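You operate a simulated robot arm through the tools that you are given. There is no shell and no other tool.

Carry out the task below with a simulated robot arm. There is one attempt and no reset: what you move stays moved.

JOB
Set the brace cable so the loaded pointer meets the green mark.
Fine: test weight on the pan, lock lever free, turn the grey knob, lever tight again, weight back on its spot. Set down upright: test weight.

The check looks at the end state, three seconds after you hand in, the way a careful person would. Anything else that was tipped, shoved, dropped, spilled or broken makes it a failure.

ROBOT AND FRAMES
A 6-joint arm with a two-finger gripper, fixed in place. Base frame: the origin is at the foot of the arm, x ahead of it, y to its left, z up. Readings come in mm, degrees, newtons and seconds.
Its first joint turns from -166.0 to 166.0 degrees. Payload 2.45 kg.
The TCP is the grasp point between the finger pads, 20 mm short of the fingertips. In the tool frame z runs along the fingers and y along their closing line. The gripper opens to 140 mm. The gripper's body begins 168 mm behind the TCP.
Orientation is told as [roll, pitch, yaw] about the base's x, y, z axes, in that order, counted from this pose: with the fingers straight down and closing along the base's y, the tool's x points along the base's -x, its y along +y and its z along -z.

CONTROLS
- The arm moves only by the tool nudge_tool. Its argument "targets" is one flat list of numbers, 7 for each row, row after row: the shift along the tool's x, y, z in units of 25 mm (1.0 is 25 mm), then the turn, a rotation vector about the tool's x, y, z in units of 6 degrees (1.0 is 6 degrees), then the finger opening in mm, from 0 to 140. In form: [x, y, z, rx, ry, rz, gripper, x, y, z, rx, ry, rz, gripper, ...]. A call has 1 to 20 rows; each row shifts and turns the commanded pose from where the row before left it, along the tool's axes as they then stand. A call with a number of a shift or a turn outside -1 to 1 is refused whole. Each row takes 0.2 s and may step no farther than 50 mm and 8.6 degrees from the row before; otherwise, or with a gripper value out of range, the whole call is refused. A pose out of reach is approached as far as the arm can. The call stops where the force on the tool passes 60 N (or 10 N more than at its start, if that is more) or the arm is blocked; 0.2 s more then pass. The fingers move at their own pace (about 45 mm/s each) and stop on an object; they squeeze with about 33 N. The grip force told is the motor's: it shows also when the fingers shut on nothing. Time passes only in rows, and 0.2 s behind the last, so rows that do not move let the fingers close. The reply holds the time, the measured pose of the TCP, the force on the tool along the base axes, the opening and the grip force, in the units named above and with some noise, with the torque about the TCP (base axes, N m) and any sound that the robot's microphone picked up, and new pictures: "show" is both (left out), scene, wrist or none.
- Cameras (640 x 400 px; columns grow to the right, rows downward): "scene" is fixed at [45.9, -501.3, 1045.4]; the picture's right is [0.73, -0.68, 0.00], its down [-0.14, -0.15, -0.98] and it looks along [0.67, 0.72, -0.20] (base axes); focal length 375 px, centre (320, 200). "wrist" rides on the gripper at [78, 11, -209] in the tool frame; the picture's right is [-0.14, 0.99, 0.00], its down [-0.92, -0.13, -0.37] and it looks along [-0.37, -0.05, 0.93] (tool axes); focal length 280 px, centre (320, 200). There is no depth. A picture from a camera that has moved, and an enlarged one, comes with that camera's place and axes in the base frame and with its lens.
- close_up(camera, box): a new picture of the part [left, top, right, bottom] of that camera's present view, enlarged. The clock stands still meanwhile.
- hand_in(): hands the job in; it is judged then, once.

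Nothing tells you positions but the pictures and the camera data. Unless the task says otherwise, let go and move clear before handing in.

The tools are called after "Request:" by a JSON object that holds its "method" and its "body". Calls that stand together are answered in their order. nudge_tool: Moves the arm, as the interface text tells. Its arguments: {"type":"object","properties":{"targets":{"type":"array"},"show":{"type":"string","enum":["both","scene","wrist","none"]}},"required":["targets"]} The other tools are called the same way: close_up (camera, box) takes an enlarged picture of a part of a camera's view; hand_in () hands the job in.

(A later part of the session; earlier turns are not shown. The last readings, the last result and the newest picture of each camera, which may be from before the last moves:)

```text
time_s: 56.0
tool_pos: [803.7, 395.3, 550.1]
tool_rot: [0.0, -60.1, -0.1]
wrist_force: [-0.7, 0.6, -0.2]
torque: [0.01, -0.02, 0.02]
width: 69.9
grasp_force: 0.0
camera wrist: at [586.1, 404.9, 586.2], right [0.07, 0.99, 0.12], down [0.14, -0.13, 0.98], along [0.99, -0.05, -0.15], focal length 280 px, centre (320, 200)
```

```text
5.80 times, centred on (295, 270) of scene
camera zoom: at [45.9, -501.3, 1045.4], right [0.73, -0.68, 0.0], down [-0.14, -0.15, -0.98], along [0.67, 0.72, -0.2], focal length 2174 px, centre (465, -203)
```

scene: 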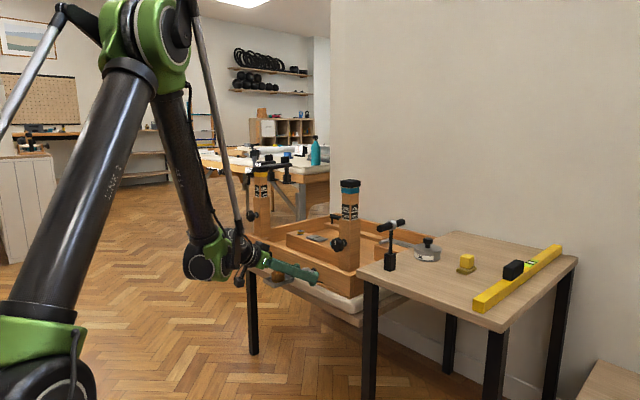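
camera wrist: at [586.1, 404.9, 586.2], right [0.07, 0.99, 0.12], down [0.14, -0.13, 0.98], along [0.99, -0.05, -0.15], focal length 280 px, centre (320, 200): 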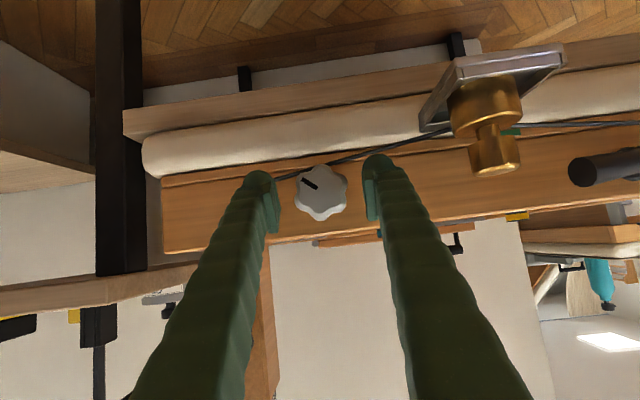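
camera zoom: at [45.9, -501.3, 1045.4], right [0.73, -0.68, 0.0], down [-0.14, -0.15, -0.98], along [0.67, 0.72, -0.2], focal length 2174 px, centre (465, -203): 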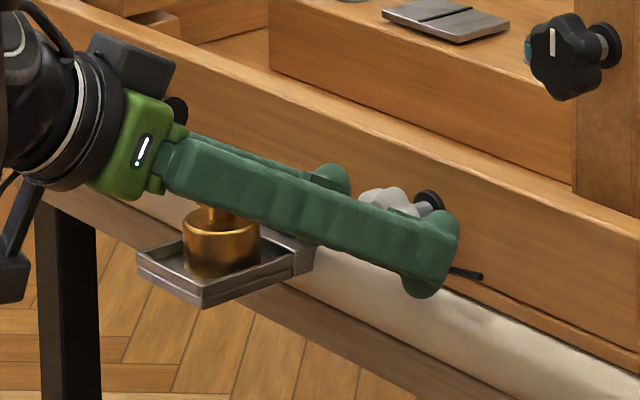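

The knob is between the pads, which is how I want it. I'll ease in a little, close on it, then turn 12° clockwise (seen from the front) as a test.

Request:
{"method": "nudge_tool", "body": {"targets": [0, 0, 0.15, 0, 0, 0, 60, 0, 0, 0, 0, 0, 0, 20, 0, 0, 0, 0, 0, 0, 20, 0, 0, 0, 0, 0, 0, 20, 0, 0, 0, 0, 0, 0, 20], "show": "none"}}

Request:
{"method": "close_up", "body": {"camera": "wrist", "box": [240, 110, 400, 230]}}

Request:
{"method": "close_up", "body": {"camera": "wrist", "box": [440, 90, 560, 180]}}

```text
time_s: 57.2
tool_pos: [807.6, 393.9, 548.2]
tool_rot: [0.0, -59.8, 0.0]
wrist_force: [1.9, 5.9, -7.2]
torque: [-0.01, 0.09, -0.08]
width: 40.2
grasp_force: 45.2
```

```text
3.33 times, centred on (320, 170) of wrist
camera zoom: at [589.1, 405.3, 584.2], right [0.07, 0.99, 0.12], down [0.14, -0.13, 0.98], along [0.99, -0.05, -0.15], focal length 935 px, centre (320, 300)
```

zoom: 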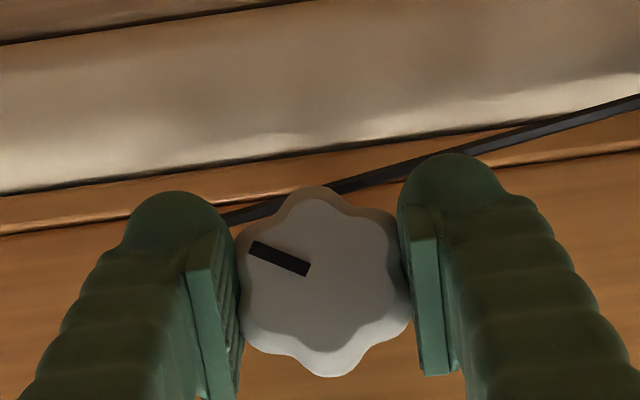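

```text
4.44 times, centred on (500, 135) of wrist
camera zoom: at [589.1, 405.3, 584.2], right [0.07, 0.99, 0.12], down [0.14, -0.13, 0.98], along [0.99, -0.05, -0.15], focal length 1246 px, centre (-480, 489)
```

zoom: 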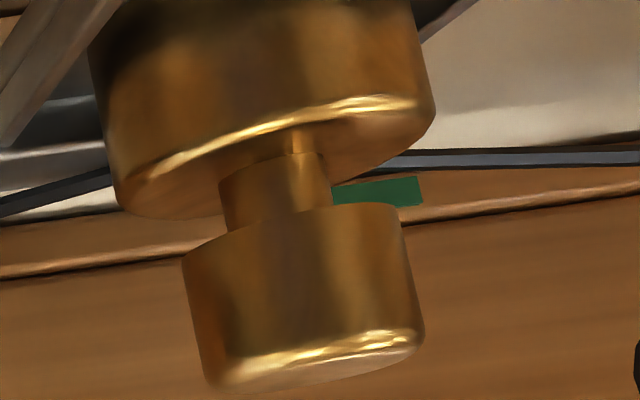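

The grip nudged the knob about 8° counter-clockwise as the lobes seated. I'll take a baseline scene close-up of the pan, then turn 12° clockwise.

Request:
{"method": "close_up", "body": {"camera": "scene", "box": [255, 250, 319, 290]}}

Request:
{"method": "nudge_tool", "body": {"targets": [0, 0, 0, -0.5, 0, 0.866, 20, 0, 0, 0, -0.5, 0, 0.866, 20, 0, 0, 0, 0, 0, 0, 20], "show": "none"}}

Request:
{"method": "close_up", "body": {"camera": "scene", "box": [255, 250, 319, 290]}}

Request:
{"method": "close_up", "body": {"camera": "wrist", "box": [240, 110, 400, 230]}}

```text
10.00 times, centred on (287, 270) of scene
camera zoom: at [45.9, -501.3, 1045.4], right [0.73, -0.68, 0.0], down [-0.14, -0.15, -0.98], along [0.67, 0.72, -0.2], focal length 3750 px, centre (650, -500)
```

zoom: 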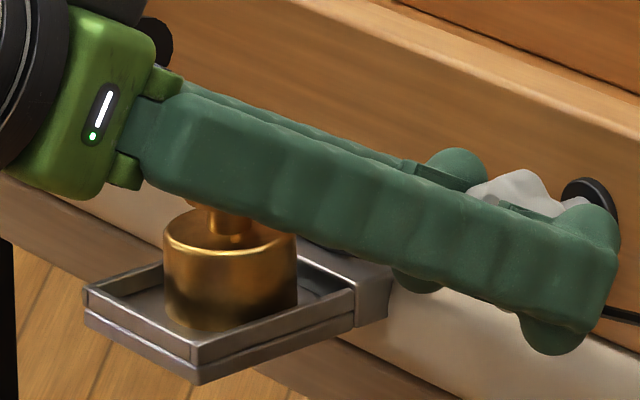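

```text
time_s: 58.0
tool_pos: [808.2, 393.5, 547.1]
tool_rot: [23.4, -57.9, -20.0]
wrist_force: [-6.2, 6.2, -9.1]
torque: [0.05, 0.41, 0.07]
width: 40.1
grasp_force: 45.4
```

```text
10.00 times, centred on (287, 270) of scene
camera zoom: at [45.9, -501.3, 1045.4], right [0.73, -0.68, 0.0], down [-0.14, -0.15, -0.98], along [0.67, 0.72, -0.2], focal length 3750 px, centre (650, -500)
```

zoom: 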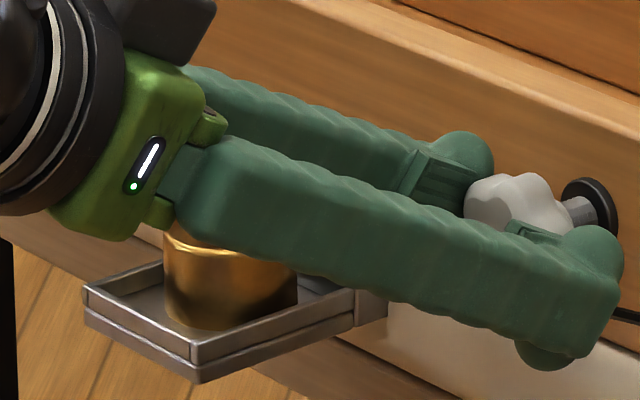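

```text
3.33 times, centred on (320, 170) of wrist
camera zoom: at [589.3, 396.8, 585.7], right [0.07, 0.94, 0.32], down [0.14, -0.33, 0.93], along [0.99, -0.02, -0.16], focal length 935 px, centre (320, 300)
```

zoom: 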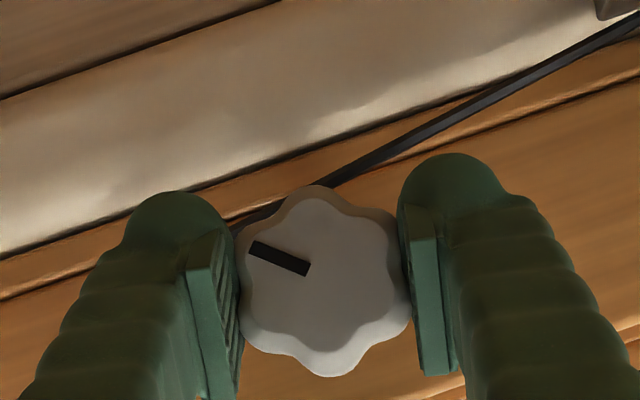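

The knob turns with the tool, but the pan hardly changes for 12°. I'll continue clockwise to 30° and measure again.

Request:
{"method": "nudge_tool", "body": {"targets": [0, 0, 0, -0.5, 0, 0.866, 20, 0, 0, 0, -0.5, 0, 0.866, 20, 0, 0, 0, -0.5, 0, 0.866, 20, 0, 0, 0, 0, 0, 0, 20], "show": "none"}}

Request:
{"method": "close_up", "body": {"camera": "scene", "box": [255, 250, 319, 290]}}

Request:
{"method": "close_up", "body": {"camera": "wrist", "box": [240, 110, 400, 230]}}

```text
time_s: 59.0
tool_pos: [809.0, 393.5, 546.6]
tool_rot: [49.2, -48.5, -41.0]
wrist_force: [-20.9, -5.2, -19.7]
torque: [-0.03, 0.36, -0.07]
width: 40.3
grasp_force: 45.3
```

```text
10.00 times, centred on (287, 270) of scene
camera zoom: at [45.9, -501.3, 1045.4], right [0.73, -0.68, 0.0], down [-0.14, -0.15, -0.98], along [0.67, 0.72, -0.2], focal length 3750 px, centre (650, -500)
```

zoom: 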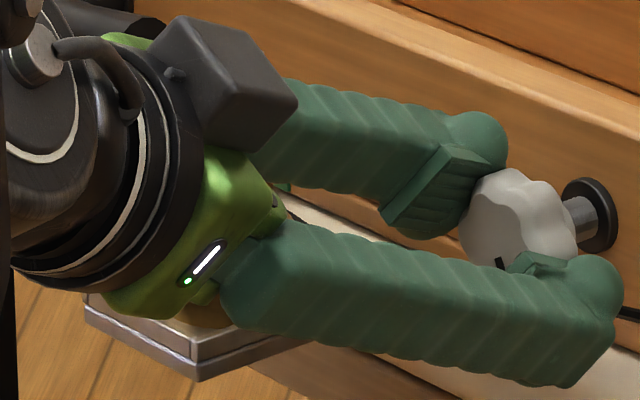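

```text
3.33 times, centred on (320, 170) of wrist
camera zoom: at [589.7, 384.3, 584.7], right [0.07, 0.8, 0.6], down [0.14, -0.6, 0.79], along [0.99, 0.03, -0.15], focal length 935 px, centre (320, 300)
```

zoom: 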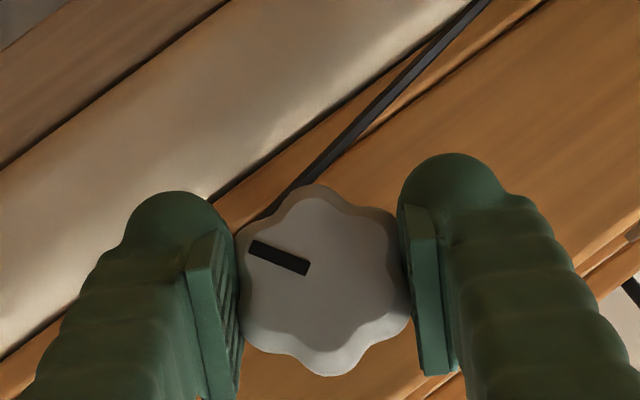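

Request:
{"method": "close_up", "body": {"camera": "wrist", "box": [380, 0, 640, 170]}}

Request:
{"method": "close_up", "body": {"camera": "scene", "box": [268, 278, 292, 293]}}

```text
2.35 times, centred on (510, 85) of wrist
camera zoom: at [589.7, 384.3, 584.7], right [0.07, 0.8, 0.6], down [0.14, -0.6, 0.79], along [0.99, 0.03, -0.15], focal length 660 px, centre (-127, 471)
```

zoom: 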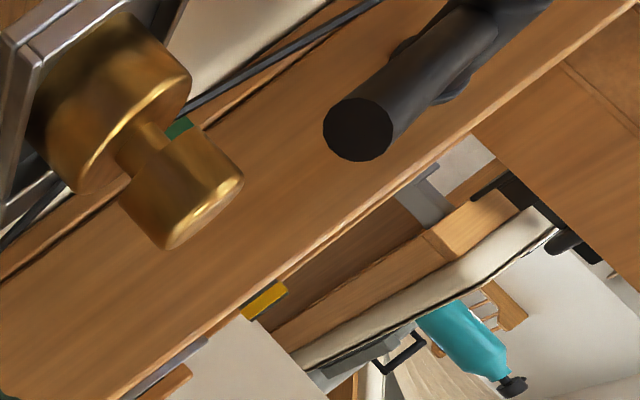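

```text
16.00 times, centred on (280, 286) of scene
camera zoom: at [45.9, -501.3, 1045.4], right [0.73, -0.68, 0.0], down [-0.14, -0.15, -0.98], along [0.67, 0.72, -0.2], focal length 6000 px, centre (960, -1168)
```

zoom: 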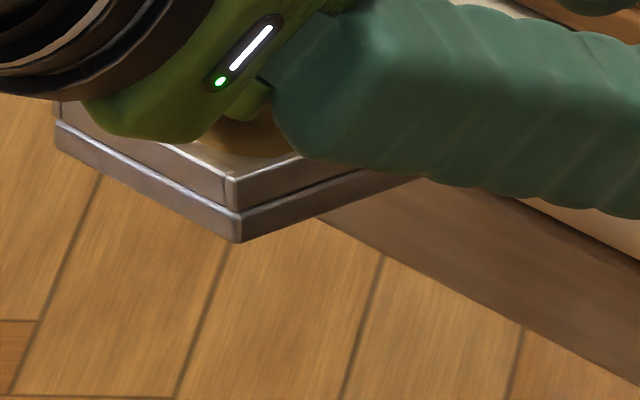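

The pan corner in this scene close-up gives me a fine height gauge of about 4.5 px/mm. I'll open slightly, swing back around the knob to about -90° without touching it, and regrip for a longer clockwise stroke.

Request:
{"method": "nudge_tool", "body": {"targets": [0, 0, 0, 0, 0, 0, 64, 0, 0, 0, 0, 0, 0, 64, 0, 0, 0, 0.5, 0, -0.866, 64, 0, 0, 0, 0.5, 0, -0.866, 64, 0, 0, 0, 0.5, 0, -0.866, 64, 0, 0, 0, 0.5, 0, -0.866, 64, 0, 0, 0, 0.5, 0, -0.866, 64, 0, 0, 0, 0.5, 0, -0.866, 64, 0, 0, 0, 0.5, 0, -0.866, 64], "show": "both"}}

Request:
{"method": "close_up", "body": {"camera": "wrist", "box": [240, 110, 400, 230]}}

Request:
{"method": "close_up", "body": {"camera": "scene", "box": [260, 273, 300, 298]}}

```text
time_s: 61.0
tool_pos: [810.3, 393.7, 548.9]
tool_rot: [-23.2, -58.0, 19.9]
wrist_force: [-0.2, -0.1, 1.4]
torque: [0.0, 0.0, 0.0]
width: 63.9
grasp_force: 0.0
camera wrist: at [590.5, 411.8, 581.9], right [0.07, 0.99, -0.09], down [0.14, 0.08, 0.99], along [0.99, -0.08, -0.13], focal length 280 px, centre (320, 200)
```

scene: 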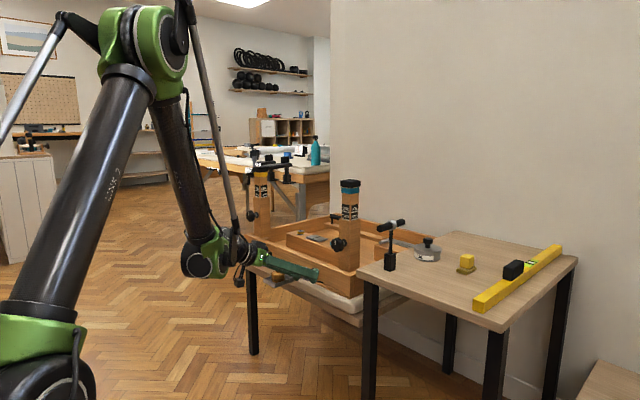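
wrist: 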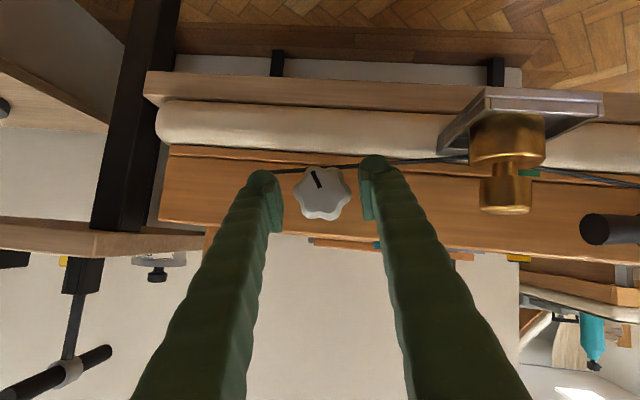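

```text
3.33 times, centred on (320, 170) of wrist
camera zoom: at [590.5, 411.8, 581.9], right [0.07, 0.99, -0.09], down [0.14, 0.08, 0.99], along [0.99, -0.08, -0.13], focal length 935 px, centre (320, 300)
```

zoom: 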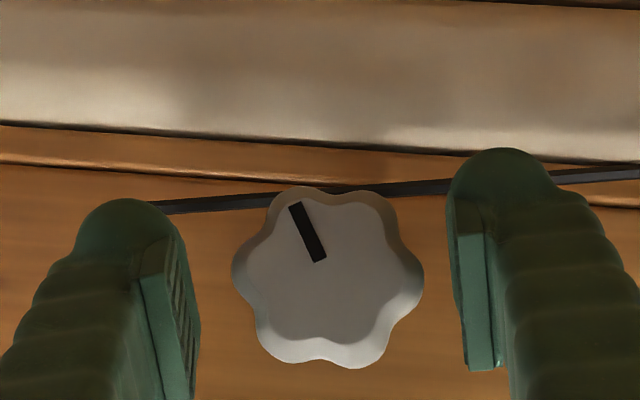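

```text
16.00 times, centred on (280, 286) of scene
camera zoom: at [45.9, -501.3, 1045.4], right [0.73, -0.68, 0.0], down [-0.14, -0.15, -0.98], along [0.67, 0.72, -0.2], focal length 6000 px, centre (960, -1168)
```

zoom: 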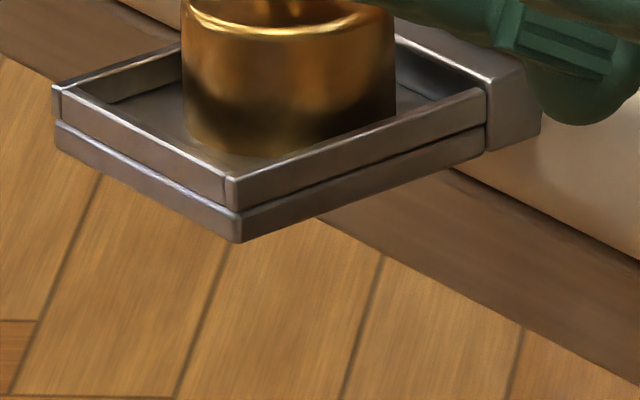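

The knob held its position when released. The six lobes seat every 60°, so -90° will be a proper seat; I'll swing on to it and grip.

Request:
{"method": "nudge_tool", "body": {"targets": [0, 0, 0, 0.5, 0, -0.866, 64, 0, 0, 0, 0.5, 0, -0.866, 64, 0, 0, 0, 0.5, 0, -0.866, 64, 0, 0, 0, 0.5, 0, -0.866, 64, 0, 0, 0, 0.5, 0, -0.866, 64, 0, 0, 0, 0.5, 0, -0.866, 64, 0, 0, 0, 0.5, 0, -0.866, 64, 0, 0, 0, 0.5, 0, -0.866, 64, 0, 0, 0, 0.5, 0, -0.866, 64, 0, 0, 0, 0.5, 0, -0.866, 64, 0, 0, 0, 0.5, 0, -0.866, 64, 0, 0, 0, 0.5, 0, -0.866, 64, 0, 0, 0, 0.5, 0, -0.866, 64], "show": "both"}}

Request:
{"method": "close_up", "body": {"camera": "wrist", "box": [240, 110, 400, 230]}}

Request:
{"method": "close_up", "body": {"camera": "scene", "box": [255, 250, 335, 300]}}

```text
time_s: 63.8
tool_pos: [809.2, 394.2, 548.3]
tool_rot: [-90.0, 0.2, 60.1]
wrist_force: [-0.2, -0.8, 0.2]
torque: [0.02, 0.03, 0.0]
width: 64.0
grasp_force: 0.1
camera wrist: at [590.5, 430.2, 536.7], right [0.07, 0.12, -0.99], down [0.14, 0.98, 0.13], along [0.99, -0.15, 0.05], focal length 280 px, centre (320, 200)
```

scene: 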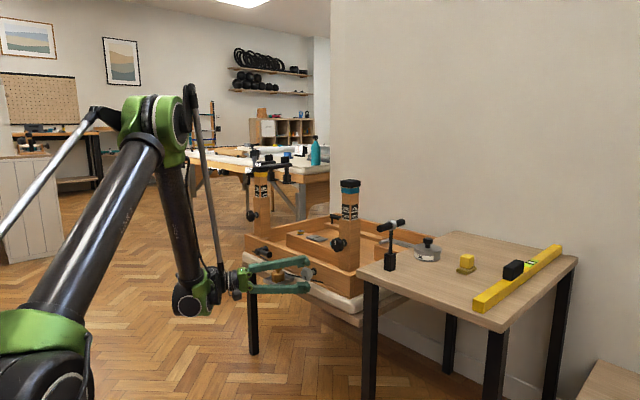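
wrist: 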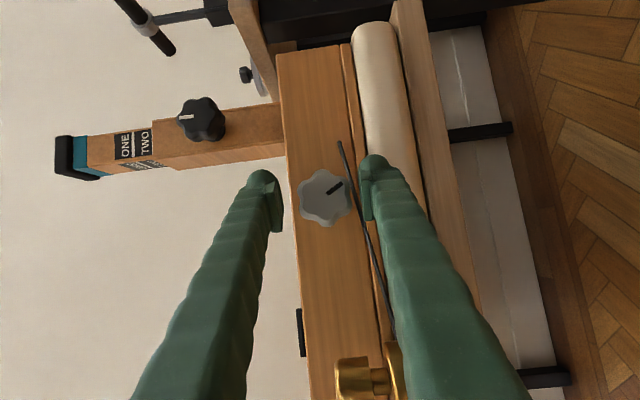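

```text
3.33 times, centred on (320, 170) of wrist
camera zoom: at [590.5, 430.2, 536.7], right [0.07, 0.12, -0.99], down [0.14, 0.98, 0.13], along [0.99, -0.15, 0.05], focal length 935 px, centre (320, 300)
```

zoom: 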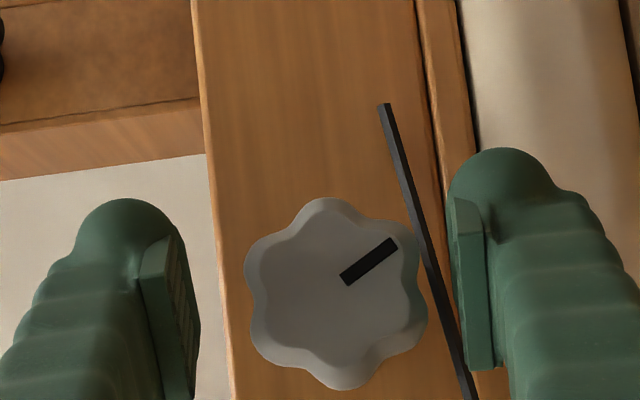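

```text
8.00 times, centred on (295, 275) of scene
camera zoom: at [45.9, -501.3, 1045.4], right [0.73, -0.68, 0.0], down [-0.14, -0.15, -0.98], along [0.67, 0.72, -0.2], focal length 3000 px, centre (520, -400)
```

zoom: 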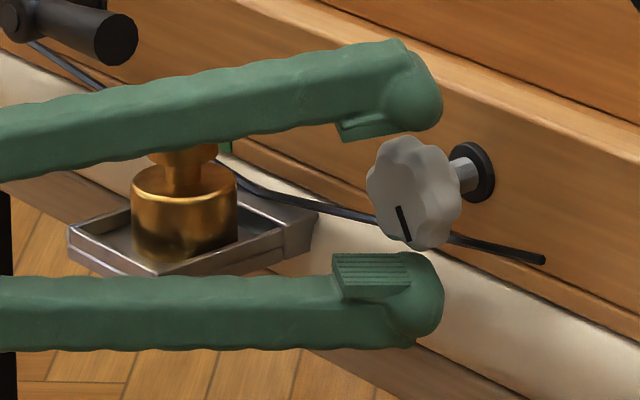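

I'll re-centre slightly on the knob axis (about y=396, z=546), back off a few mm from the cable, and close.

Request:
{"method": "nudge_tool", "body": {"targets": [-0.02, 0.088, -0.173, 0, 0, 0, 64, 0, 0, 0, 0, 0, 0, 20, 0, 0, 0, 0, 0, 0, 20, 0, 0, 0, 0, 0, 0, 20, 0, 0, 0, 0, 0, 0, 20], "show": "none"}}

Request:
{"method": "close_up", "body": {"camera": "wrist", "box": [240, 110, 400, 230]}}

Request:
{"method": "close_up", "body": {"camera": "scene", "box": [260, 273, 300, 298]}}

```text
time_s: 65.0
tool_pos: [805.8, 396.6, 545.2]
tool_rot: [-90.0, 0.0, 60.1]
wrist_force: [-3.3, -2.7, -14.3]
torque: [0.02, 0.1, -0.06]
width: 40.5
grasp_force: 45.0
```

```text
3.33 times, centred on (320, 170) of wrist
camera zoom: at [587.0, 432.4, 533.9], right [0.07, 0.12, -0.99], down [0.14, 0.98, 0.13], along [0.99, -0.15, 0.05], focal length 935 px, centre (320, 300)
```

zoom: 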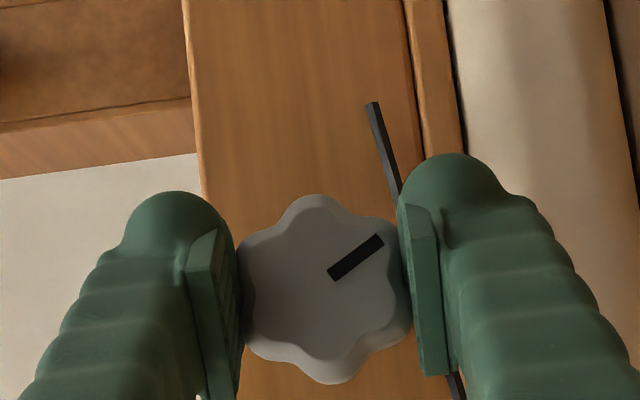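

```text
16.00 times, centred on (280, 286) of scene
camera zoom: at [45.9, -501.3, 1045.4], right [0.73, -0.68, 0.0], down [-0.14, -0.15, -0.98], along [0.67, 0.72, -0.2], focal length 6000 px, centre (960, -1168)
```

zoom: 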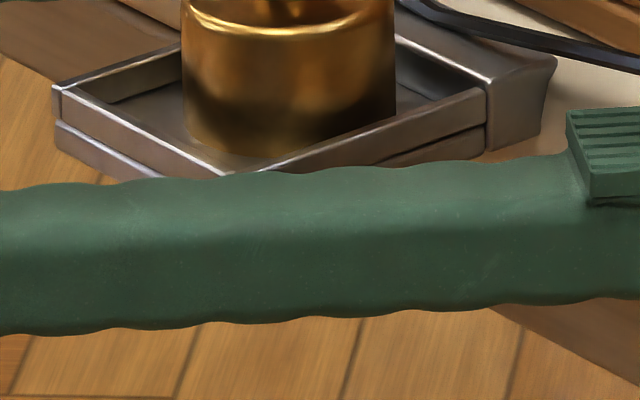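

Request:
{"method": "nudge_tool", "body": {"targets": [0, 0.05, 0, 0, 0, 0, 20, 0, 0, 0, 0, 0, 0, 20], "show": "none"}}

```text
time_s: 65.6
tool_pos: [805.5, 395.1, 544.8]
tool_rot: [-90.1, 0.0, 60.0]
wrist_force: [4.4, -1.1, 1.9]
torque: [0.02, -0.02, 0.0]
width: 40.4
grasp_force: 45.6
```

Shifting 1.25 mm removed the side force, so the grip is centred. Now I'll turn clockwise in steps.

Request:
{"method": "nudge_tool", "body": {"targets": [0, 0, 0, -0.5, 0, 0.866, 20, 0, 0, 0, -0.5, 0, 0.866, 20, 0, 0, 0, -0.5, 0, 0.866, 20, 0, 0, 0, -0.5, 0, 0.866, 20, 0, 0, 0, -0.5, 0, 0.866, 20], "show": "none"}}

Request:
{"method": "nudge_tool", "body": {"targets": [0, 0, 0, -0.5, 0, 0.866, 20, 0, 0, 0, -0.5, 0, 0.866, 20, 0, 0, 0, -0.5, 0, 0.866, 20, 0, 0, 0, -0.5, 0, 0.866, 20, 0, 0, 0, -0.5, 0, 0.866, 20], "show": "none"}}

Request:
{"method": "close_up", "body": {"camera": "wrist", "box": [240, 110, 400, 230]}}

Request:
{"method": "close_up", "body": {"camera": "scene", "box": [260, 273, 300, 298]}}

```text
time_s: 66.8
tool_pos: [805.6, 396.9, 543.9]
tool_rot: [-73.9, -25.8, 56.3]
wrist_force: [2.2, -7.0, 7.9]
torque: [0.0, 0.04, -0.08]
width: 40.4
grasp_force: 45.6
```

```text
time_s: 68.0
tool_pos: [806.3, 395.5, 546.7]
tool_rot: [-49.1, -48.7, 40.8]
wrist_force: [12.2, -13.3, 20.5]
torque: [-0.06, -0.22, -0.04]
width: 40.8
grasp_force: 45.6
```

```text
3.33 times, centred on (320, 170) of wrist
camera zoom: at [587.0, 423.1, 571.6], right [0.07, 0.92, -0.39], down [0.14, 0.38, 0.92], along [0.99, -0.12, -0.1], focal length 935 px, centre (320, 300)
```

zoom: 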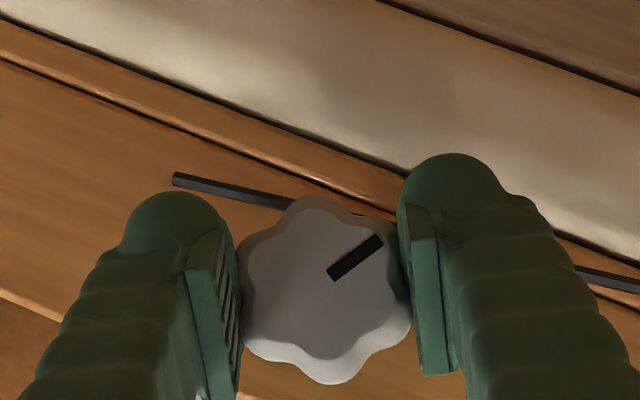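

```text
16.00 times, centred on (280, 286) of scene
camera zoom: at [45.9, -501.3, 1045.4], right [0.73, -0.68, 0.0], down [-0.14, -0.15, -0.98], along [0.67, 0.72, -0.2], focal length 6000 px, centre (960, -1168)
```

zoom: 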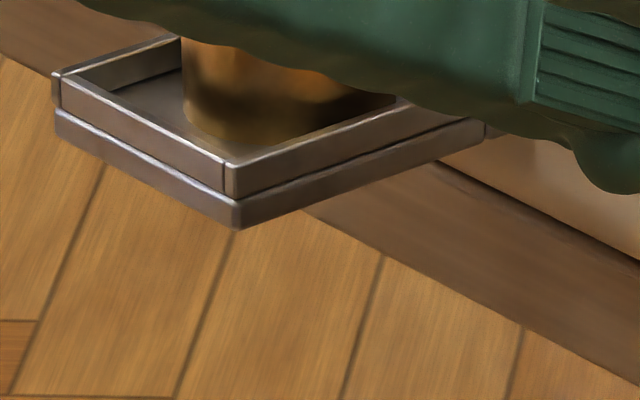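

60° clockwise raised the pan about 2.9 mm (roughly 17 mm per turn), so clockwise is the right direction. The side force shows my turning axis is about 1.9 mm off in y, so I'll correct for that and continue.

Request:
{"method": "nudge_tool", "body": {"targets": [-0.05, -0.065, 0.013, 0, 0, 0, 20, 0, 0, 0, 0, 0, 0, 20], "show": "none"}}

Request:
{"method": "nudge_tool", "body": {"targets": [0.003, -0.007, 0.002, -0.5, 0, 0.866, 20, 0.003, -0.007, 0.002, -0.5, 0, 0.866, 20, 0.002, -0.007, 0.001, -0.5, 0, 0.866, 20, 0.001, -0.007, 0.001, -0.5, 0, 0.866, 20, 0, -0.007, 0, -0.5, 0, 0.866, 20], "show": "none"}}

Request:
{"method": "nudge_tool", "body": {"targets": [0, -0.007, 0, -0.5, 0, 0.866, 20, -0.001, -0.007, -0.001, -0.5, 0, 0.866, 20, -0.001, -0.007, -0.001, -0.5, 0, 0.866, 20, -0.002, -0.007, -0.002, -0.5, 0, 0.866, 20, -0.003, -0.007, -0.002, -0.5, 0, 0.866, 20], "show": "none"}}

Request:
{"method": "close_up", "body": {"camera": "scene", "box": [260, 273, 300, 298]}}

Request:
{"method": "close_up", "body": {"camera": "wrist", "box": [240, 110, 400, 230]}}

```text
time_s: 68.6
tool_pos: [806.9, 395.8, 546.2]
tool_rot: [-49.0, -48.6, 40.8]
wrist_force: [-2.7, -13.3, -5.9]
torque: [0.0, 0.27, -0.24]
width: 40.4
grasp_force: 45.4
```

```text
time_s: 69.8
tool_pos: [806.6, 395.1, 546.0]
tool_rot: [0.2, -60.0, -0.2]
wrist_force: [-9.5, -10.4, -23.8]
torque: [-0.04, 0.31, -0.13]
width: 40.3
grasp_force: 45.1
```

```text
time_s: 71.0
tool_pos: [806.8, 393.8, 546.0]
tool_rot: [49.3, -48.5, -40.9]
wrist_force: [-5.1, -0.8, -9.7]
torque: [-0.02, -0.16, 0.01]
width: 40.5
grasp_force: 44.9
```

```text
16.00 times, centred on (280, 286) of scene
camera zoom: at [45.9, -501.3, 1045.4], right [0.73, -0.68, 0.0], down [-0.14, -0.15, -0.98], along [0.67, 0.72, -0.2], focal length 6000 px, centre (960, -1168)
```

zoom: 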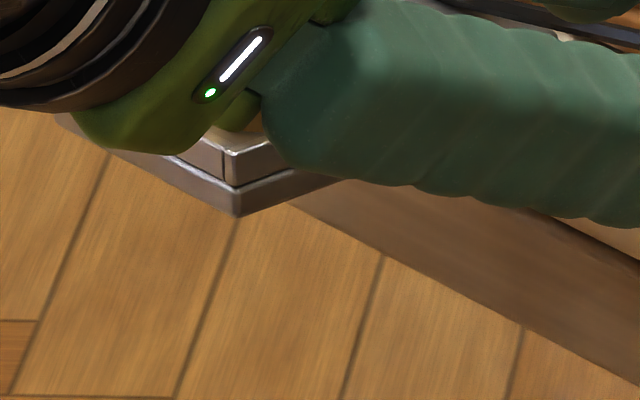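

```text
3.33 times, centred on (320, 170) of wrist
camera zoom: at [587.7, 384.6, 583.0], right [0.07, 0.8, 0.6], down [0.14, -0.6, 0.78], along [0.99, 0.03, -0.15], focal length 935 px, centre (320, 300)
```

zoom: 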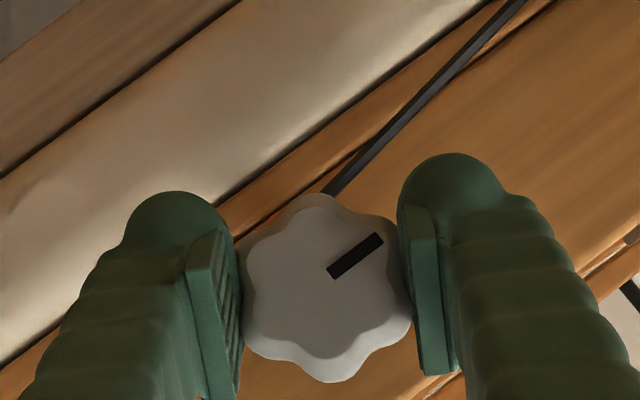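

Another 60° raised it about 3.1 mm, for a total so far of around 7 mm. I'll release, swing back around the knob to the -90° seat on a better-centred axis and regrip.

Request:
{"method": "nudge_tool", "body": {"targets": [0, 0, 0, 0, 0, 0, 64, 0, 0, 0, 0, 0, 0, 64, 0.062, 0.012, 0.036, 0.5, 0, -0.866, 64, 0, 0, 0, 0.5, 0, -0.866, 64, 0, 0, 0, 0.5, 0, -0.866, 64, 0, 0, 0, 0.5, 0, -0.866, 64, 0, 0, 0, 0.5, 0, -0.866, 64, 0, 0, 0, 0.5, 0, -0.866, 64, 0, 0, 0, 0.5, 0, -0.866, 64, 0, 0, 0, 0.5, 0, -0.866, 64, 0, 0, 0, 0.5, 0, -0.866, 64, 0, 0, 0, 0.5, 0, -0.866, 64, 0, 0, 0, 0.5, 0, -0.866, 64, 0, 0, 0, 0.5, 0, -0.866, 64, 0, 0, 0, 0.5, 0, -0.866, 64, 0, 0, 0, 0.5, 0, -0.866, 64], "show": "none"}}

Request:
{"method": "nudge_tool", "body": {"targets": [0, 0, 0, 0.5, 0, -0.866, 64, 0, 0, 0, 0.5, 0, -0.866, 64, 0, 0, 0, 0.5, 0, -0.866, 64, 0, 0, 0, 0.5, 0, -0.866, 64, 0, 0, 0, 0.5, 0, -0.866, 64, 0, 0, 0, 0.5, 0, -0.866, 64], "show": "wrist"}}

Request:
{"method": "close_up", "body": {"camera": "wrist", "box": [240, 110, 400, 230]}}

Request:
{"method": "close_up", "body": {"camera": "scene", "box": [260, 265, 300, 290]}}

```text
time_s: 74.4
tool_pos: [806.9, 394.8, 545.2]
tool_rot: [-70.1, -30.5, 54.4]
wrist_force: [0.3, -0.1, -0.3]
torque: [0.01, 0.01, -0.01]
width: 64.2
grasp_force: 0.1
```

```text
time_s: 75.8
tool_pos: [806.8, 393.8, 545.9]
tool_rot: [-90.1, 0.2, 59.9]
wrist_force: [-0.2, 0.8, 0.6]
torque: [0.02, -0.02, 0.01]
width: 64.0
grasp_force: 0.0
camera wrist: at [587.4, 431.0, 533.9], right [0.07, 0.12, -0.99], down [0.14, 0.98, 0.13], along [0.99, -0.15, 0.05], focal length 280 px, centre (320, 200)
```

wrist: 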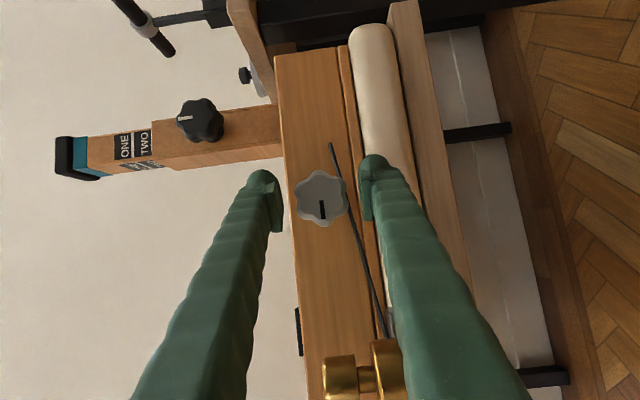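

```text
3.33 times, centred on (320, 170) of wrist
camera zoom: at [587.4, 431.0, 533.9], right [0.07, 0.12, -0.99], down [0.14, 0.98, 0.13], along [0.99, -0.15, 0.05], focal length 935 px, centre (320, 300)
```

zoom: 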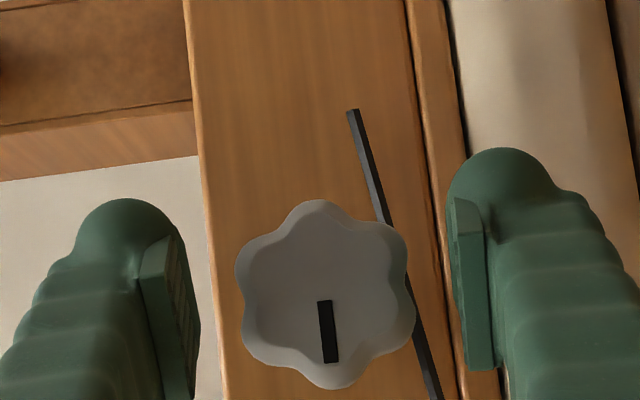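

```text
16.00 times, centred on (280, 278) of scene
camera zoom: at [45.9, -501.3, 1045.4], right [0.73, -0.68, 0.0], down [-0.14, -0.15, -0.98], along [0.67, 0.72, -0.2], focal length 6000 px, centre (960, -1040)
```

zoom: 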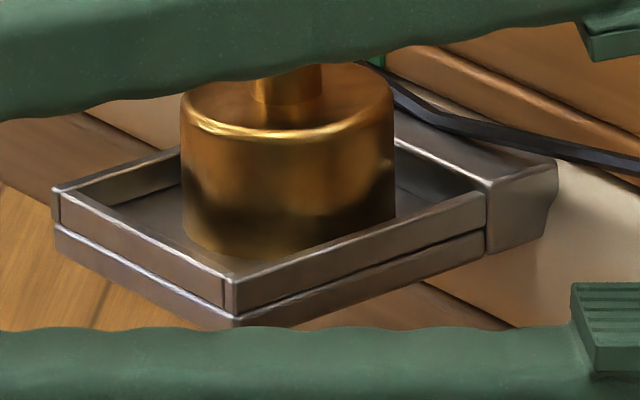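

Request:
{"method": "nudge_tool", "body": {"targets": [0, 0, 0, 0, 0, 0, 20, 0, 0, 0, 0, 0, 0, 20, 0, 0, 0, 0, 0, 0, 20, 0, 0, 0, 0, 0, 0, 20], "show": "none"}}

Request:
{"method": "close_up", "body": {"camera": "wrist", "box": [240, 110, 400, 230]}}

```text
time_s: 76.8
tool_pos: [806.4, 394.7, 543.6]
tool_rot: [-89.9, 0.0, 60.0]
wrist_force: [-0.6, 0.2, -4.9]
torque: [0.01, 0.03, -0.04]
width: 40.4
grasp_force: 45.6
```

```text
3.33 times, centred on (320, 170) of wrist
camera zoom: at [587.4, 430.9, 533.7], right [0.07, 0.12, -0.99], down [0.14, 0.98, 0.13], along [0.99, -0.15, 0.05], focal length 935 px, centre (320, 300)
```

zoom: 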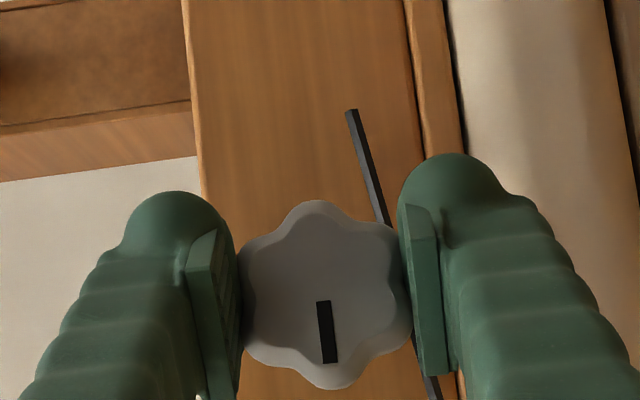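

The grip is well centred (under 5 N). I'll turn another 60° clockwise.

Request:
{"method": "nudge_tool", "body": {"targets": [0, 0.015, 0, -0.5, 0, 0.866, 20, 0, 0, 0, -0.5, 0, 0.866, 20, 0, 0, 0, -0.5, 0, 0.866, 20, 0, 0, 0, -0.5, 0, 0.866, 20, 0, 0, 0, -0.5, 0, 0.866, 20], "show": "none"}}

Request:
{"method": "nudge_tool", "body": {"targets": [0, 0, 0, -0.5, 0, 0.866, 20, 0, 0, 0, -0.5, 0, 0.866, 20, 0, 0, 0, -0.5, 0, 0.866, 20, 0, 0, 0, -0.5, 0, 0.866, 20, 0, 0, 0, -0.5, 0, 0.866, 20], "show": "wrist"}}

Request:
{"method": "close_up", "body": {"camera": "scene", "box": [260, 265, 300, 290]}}

```text
time_s: 78.0
tool_pos: [805.8, 395.2, 544.6]
tool_rot: [-73.8, -25.7, 56.3]
wrist_force: [0.0, 4.8, -1.7]
torque: [-0.02, 0.14, 0.09]
width: 40.7
grasp_force: 45.1
```

```text
time_s: 79.2
tool_pos: [805.8, 395.3, 544.3]
tool_rot: [-49.0, -48.8, 40.8]
wrist_force: [5.9, 4.7, -0.9]
torque: [-0.01, 0.03, 0.11]
width: 40.1
grasp_force: 44.8
camera wrist: at [587.5, 422.1, 570.7], right [0.07, 0.92, -0.39], down [0.14, 0.38, 0.91], along [0.99, -0.12, -0.1], focal length 280 px, centre (320, 200)
```

wrist: 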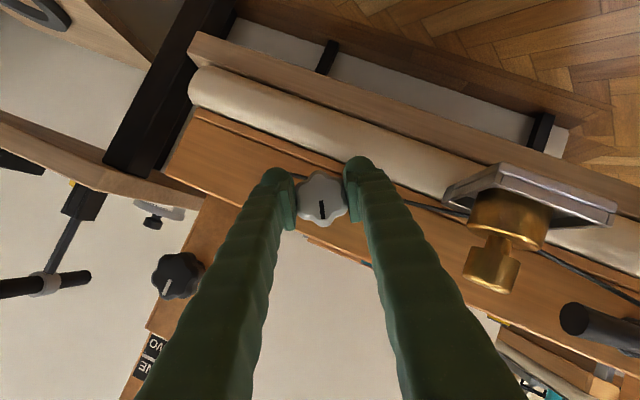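

```text
16.00 times, centred on (280, 278) of scene
camera zoom: at [45.9, -501.3, 1045.4], right [0.73, -0.68, 0.0], down [-0.14, -0.15, -0.98], along [0.67, 0.72, -0.2], focal length 6000 px, centre (960, -1040)
```

zoom: 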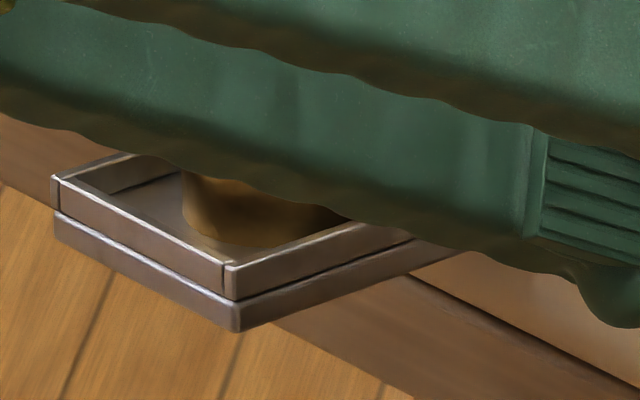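

Raised by about another 2.9 mm. I'll turn 30° more to bring the tool back to the upright roll, then release and back off to view the pointer directly.

Request:
{"method": "nudge_tool", "body": {"targets": [0, 0, 0, -0.5, 0, 0.866, 20, 0, 0, 0, -0.5, 0, 0.866, 20, 0, 0, 0, -0.5, 0, 0.866, 20, 0, 0, 0, -0.5, 0, 0.866, 20, 0, 0, 0, -0.5, 0, 0.866, 20, 0, 0, 0, 0, 0, 0, 20], "show": "none"}}

Request:
{"method": "nudge_tool", "body": {"targets": [0, 0, 0, 0, 0, 0, 70, 0, 0, 0, 0, 0, 0, 70, 0, 0, -0.8, 0, 0, 0, 70, 0, 0, -0.8, 0, 0, 0, 80, 0, 0, -0.8, 0, 0, 0, 80, 0, 0, -0.8, 0, 0, 0, 80, -0.425, 0.97, -0.465, 0, 0, 0, 140, -0.425, 0.97, -0.465, 0, 0, 0, 140, -0.425, 0.97, -0.465, 0, 0, 0, 140, -0.425, 0.97, -0.465, 0, 0, 0, 140]}}

Request:
{"method": "close_up", "body": {"camera": "wrist", "box": [330, 75, 410, 125]}}

Request:
{"method": "close_up", "body": {"camera": "scene", "box": [260, 265, 300, 290]}}

```text
time_s: 80.6
tool_pos: [807.1, 393.8, 544.0]
tool_rot: [0.1, -60.0, -0.2]
wrist_force: [8.2, 7.1, 3.7]
torque: [0.03, -0.25, 0.03]
width: 40.3
grasp_force: 44.6
```

```text
time_s: 82.8
tool_pos: [717.5, 489.2, 641.0]
tool_rot: [0.1, -59.9, -0.2]
wrist_force: [-0.4, 0.1, 0.3]
torque: [0.01, 0.02, -0.01]
width: 139.9
grasp_force: 0.1
camera wrist: at [498.3, 500.5, 679.0], right [0.07, 0.99, 0.12], down [0.14, -0.13, 0.98], along [0.99, -0.05, -0.15], focal length 280 px, centre (320, 200)
```

scene: 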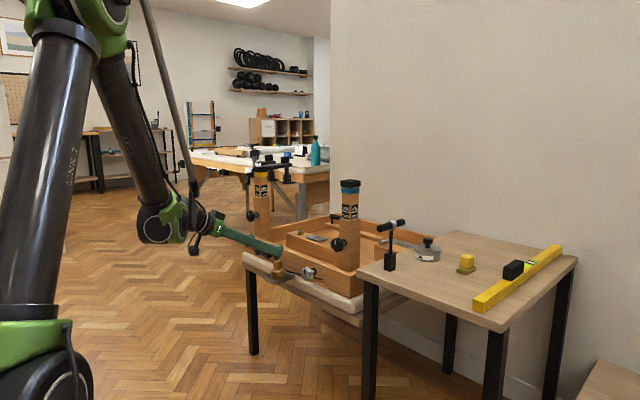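
wrist: 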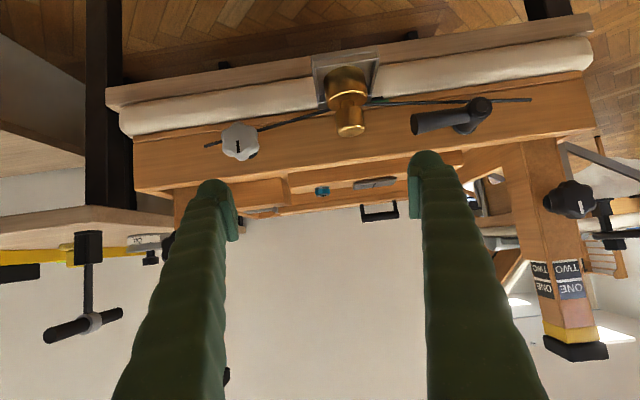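

```text
8.00 times, centred on (370, 100) of wrist
camera zoom: at [498.3, 500.5, 679.0], right [0.07, 0.99, 0.12], down [0.14, -0.13, 0.98], along [0.99, -0.05, -0.15], focal length 2243 px, centre (-80, 1000)
```

zoom: 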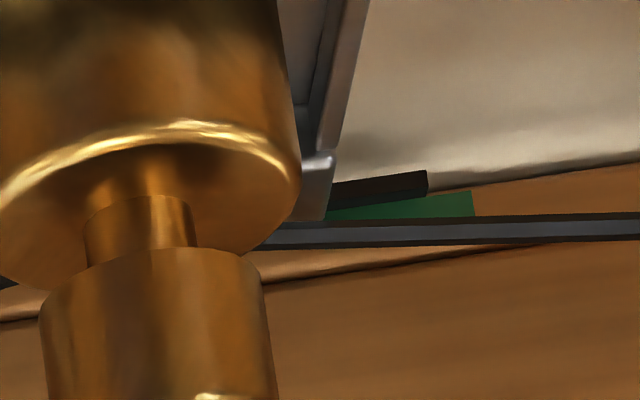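

```text
16.00 times, centred on (280, 278) of scene
camera zoom: at [45.9, -501.3, 1045.4], right [0.73, -0.68, 0.0], down [-0.14, -0.15, -0.98], along [0.67, 0.72, -0.2], focal length 6000 px, centre (960, -1040)
```

zoom: 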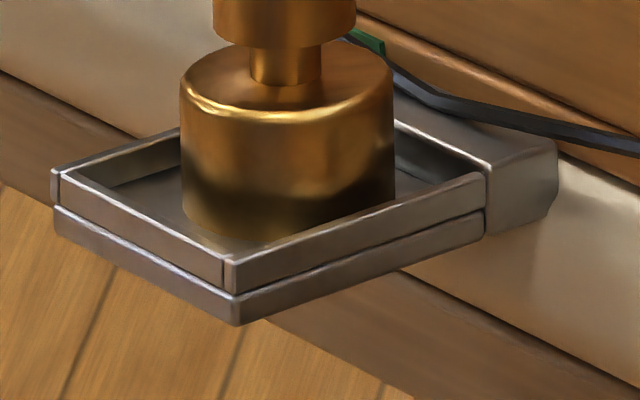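

The pointer now sits just below the green mark, but from this angle there is parallax. I'll move to a lower, level viewpoint to judge it.

Request:
{"method": "nudge_tool", "body": {"targets": [0.848, 0.55, -0.238, 0, -1, 0, 140, 0.818, 0.55, -0.326, 0, 0, 0, 140, 0.818, 0.55, -0.326, 0, 0, 0, 140, 0.818, 0.55, -0.326, 0, 0, 0, 140, 0.818, 0.55, -0.326, 0, 0, 0, 140, 0.818, 0.55, -0.326, 0, 0, 0, 140, 0.818, 0.55, -0.326, 0, 0, 0, 140, 0.818, 0.55, -0.326, 0, 0, 0, 140, 0, 0, 0, 0, 0, 0, 140], "show": "wrist"}}

Request:
{"method": "close_up", "body": {"camera": "wrist", "box": [240, 155, 330, 211]}}

```text
time_s: 84.8
tool_pos: [591.4, 601.9, 521.5]
tool_rot: [0.0, -66.0, 0.0]
wrist_force: [-0.7, -0.3, -0.2]
torque: [0.02, 0.01, -0.02]
width: 139.8
grasp_force: 0.1
camera wrist: at [370.3, 612.3, 533.8], right [0.06, 0.99, 0.13], down [0.04, -0.13, 0.99], along [1.0, -0.05, -0.04], focal length 280 px, centre (320, 200)
```

wrist: 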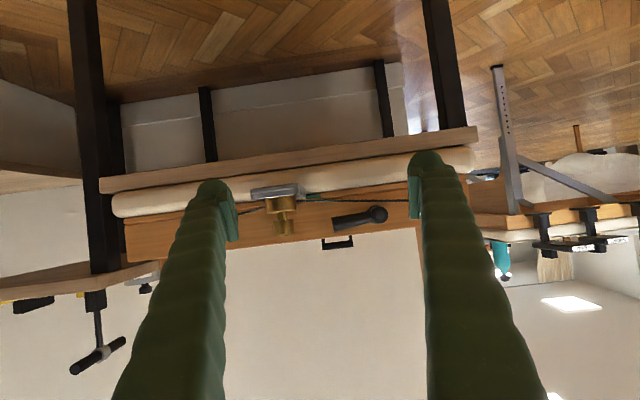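

```text
7.11 times, centred on (285, 183) of wrist
camera zoom: at [370.3, 612.3, 533.8], right [0.06, 0.99, 0.13], down [0.04, -0.13, 0.99], along [1.0, -0.05, -0.04], focal length 1994 px, centre (569, 321)
```

zoom: 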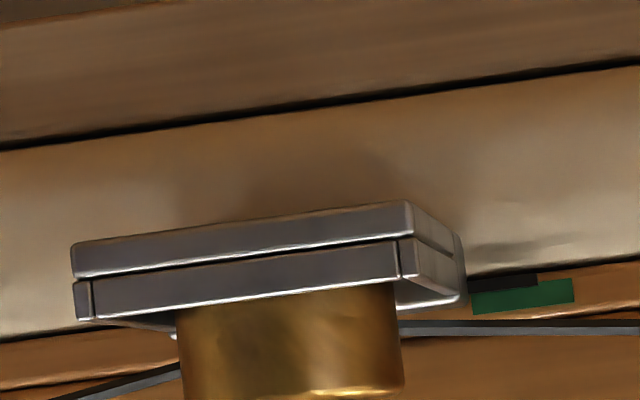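

Request:
{"method": "close_up", "body": {"camera": "wrist", "box": [302, 190, 326, 205]}}

```text
16.00 times, centred on (314, 198) of wrist
camera zoom: at [370.3, 612.3, 533.8], right [0.06, 0.99, 0.13], down [0.04, -0.13, 0.99], along [1.0, -0.05, -0.04], focal length 4486 px, centre (416, 240)
```

zoom: 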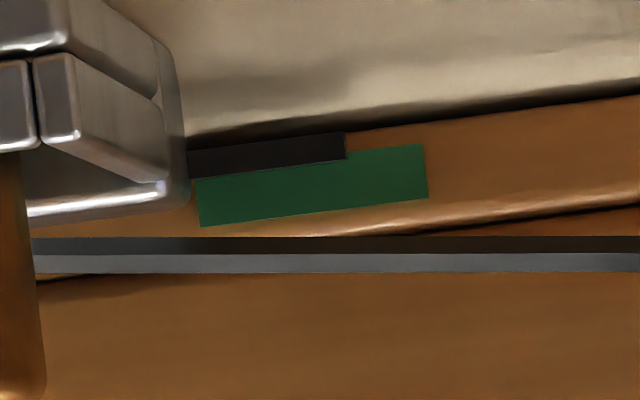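

In a level view the pointer centre is about 3.6 mm below the green centre, which is roughly 73° more of knob at 0.049 mm per degree. I'll go back to the knob along the same path.

Request:
{"method": "nudge_tool", "body": {"targets": [-0.818, -0.55, 0.326, 0, 0, 0, 70, -0.818, -0.55, 0.326, 0, 0, 0, 70, -0.818, -0.55, 0.326, 0, 0, 0, 70, -0.818, -0.55, 0.326, 0, 0, 0, 70, -0.818, -0.55, 0.326, 0, 0, 0, 70, -0.818, -0.55, 0.326, 0, 0, 0, 70, -0.818, -0.55, 0.326, 0, 0, 0, 70, 0, 0, 0, 0, 1, 0, 70, -0.848, -0.55, 0.238, 0, 0, 0, 70, 0.425, -0.97, 0.465, 0, 0, 0, 70, 0.425, -0.97, 0.465, 0, 0, 0, 70, 0.425, -0.97, 0.465, 0, 0, 0, 70, 0.425, -0.97, 0.465, 0, 0, 0, 70]}}

Request:
{"method": "close_up", "body": {"camera": "wrist", "box": [240, 110, 400, 230]}}

```text
time_s: 87.6
tool_pos: [736.4, 395.7, 583.3]
tool_rot: [0.1, -60.0, -0.1]
wrist_force: [0.6, 0.8, 0.1]
torque: [0.0, 0.01, -0.02]
width: 69.9
grasp_force: 0.0
camera wrist: at [517.6, 404.9, 620.3], right [0.07, 0.99, 0.12], down [0.14, -0.13, 0.98], along [0.99, -0.05, -0.15], focal length 280 px, centre (320, 200)
```

scene: 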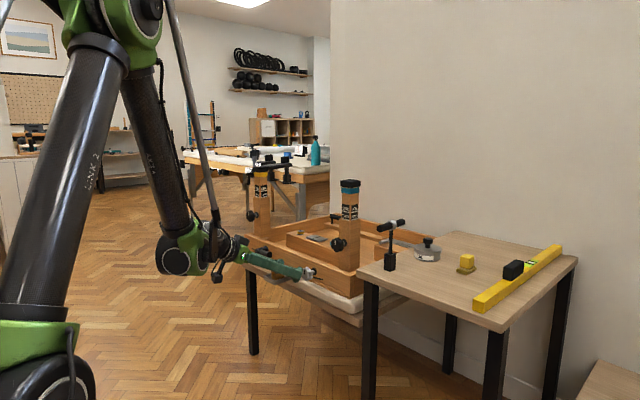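
wrist: 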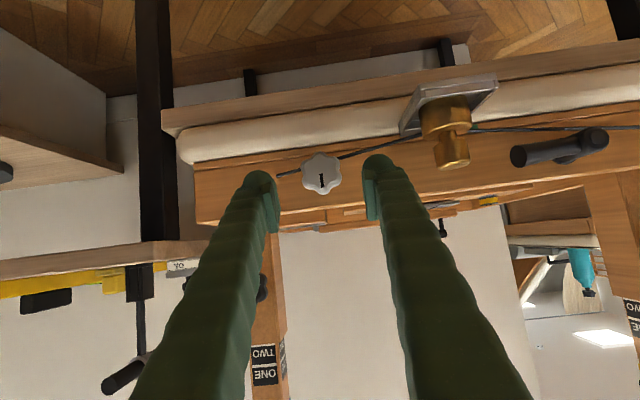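

```text
3.33 times, centred on (320, 170) of wrist
camera zoom: at [517.6, 404.9, 620.3], right [0.07, 0.99, 0.12], down [0.14, -0.13, 0.98], along [0.99, -0.05, -0.15], focal length 935 px, centre (320, 300)
```

zoom: 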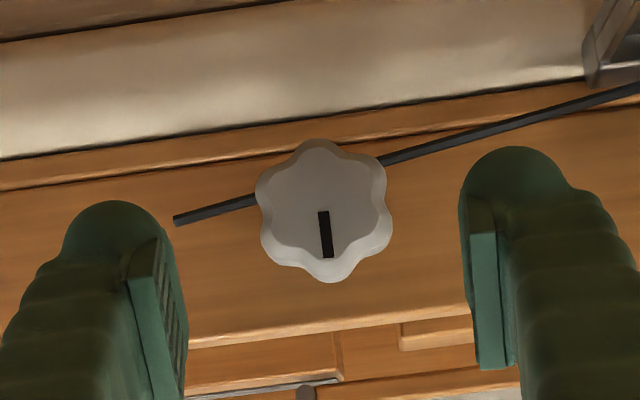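

Request:
{"method": "nudge_tool", "body": {"targets": [0, 0, 0.8, 0, 0, 0, 68, 0, 0, 0.8, 0, 0, 0, 68, 0, 0, 0.8, 0, 0, 0, 66, 0, 0, 0.8, 0, 0, 0, 66, 0, 0, 0, 0.5, 0, -0.866, 66, 0, 0, 0, 0.5, 0, -0.866, 66, 0, 0, 0, 0.5, 0, -0.866, 66, 0, 0, 0, 0.5, 0, -0.866, 66, 0, 0, 0, 0.5, 0, -0.866, 66, 0, 0, 0, 0.5, 0, -0.866, 66, 0, 0, 0, 0.5, 0, -0.866, 66, 0, 0, 0, 0.5, 0, -0.866, 66, 0, 0, 0, 0.5, 0, -0.866, 66, 0, 0, 0, 0.5, 0, -0.866, 66], "show": "none"}}

Request:
{"method": "close_up", "body": {"camera": "wrist", "box": [240, 110, 400, 230]}}

Request:
{"method": "close_up", "body": {"camera": "scene", "box": [260, 265, 300, 290]}}

```text
time_s: 90.6
tool_pos: [805.7, 394.2, 545.1]
tool_rot: [-74.1, -25.6, 56.4]
wrist_force: [0.9, -0.5, 0.5]
torque: [-0.01, 0.0, 0.01]
width: 65.8
grasp_force: 0.1
```

```text
3.33 times, centred on (320, 170) of wrist
camera zoom: at [587.8, 431.3, 553.6], right [0.07, 0.6, -0.8], down [0.14, 0.79, 0.6], along [0.99, -0.15, -0.03], focal length 935 px, centre (320, 300)
```

zoom: 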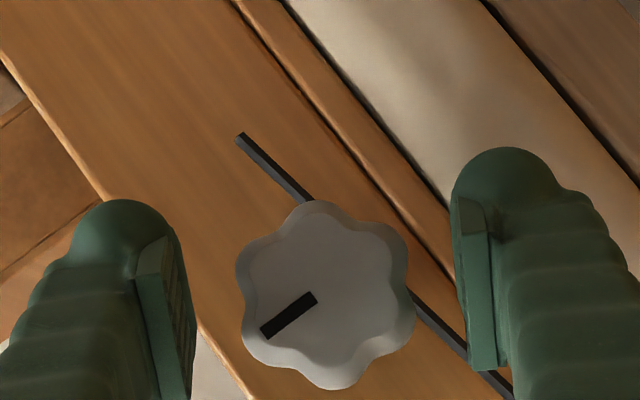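

```text
16.00 times, centred on (280, 278) of scene
camera zoom: at [45.9, -501.3, 1045.4], right [0.73, -0.68, 0.0], down [-0.14, -0.15, -0.98], along [0.67, 0.72, -0.2], focal length 6000 px, centre (960, -1040)
```

zoom: 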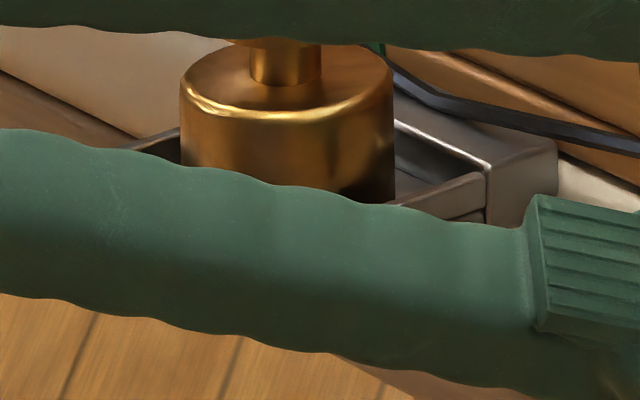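

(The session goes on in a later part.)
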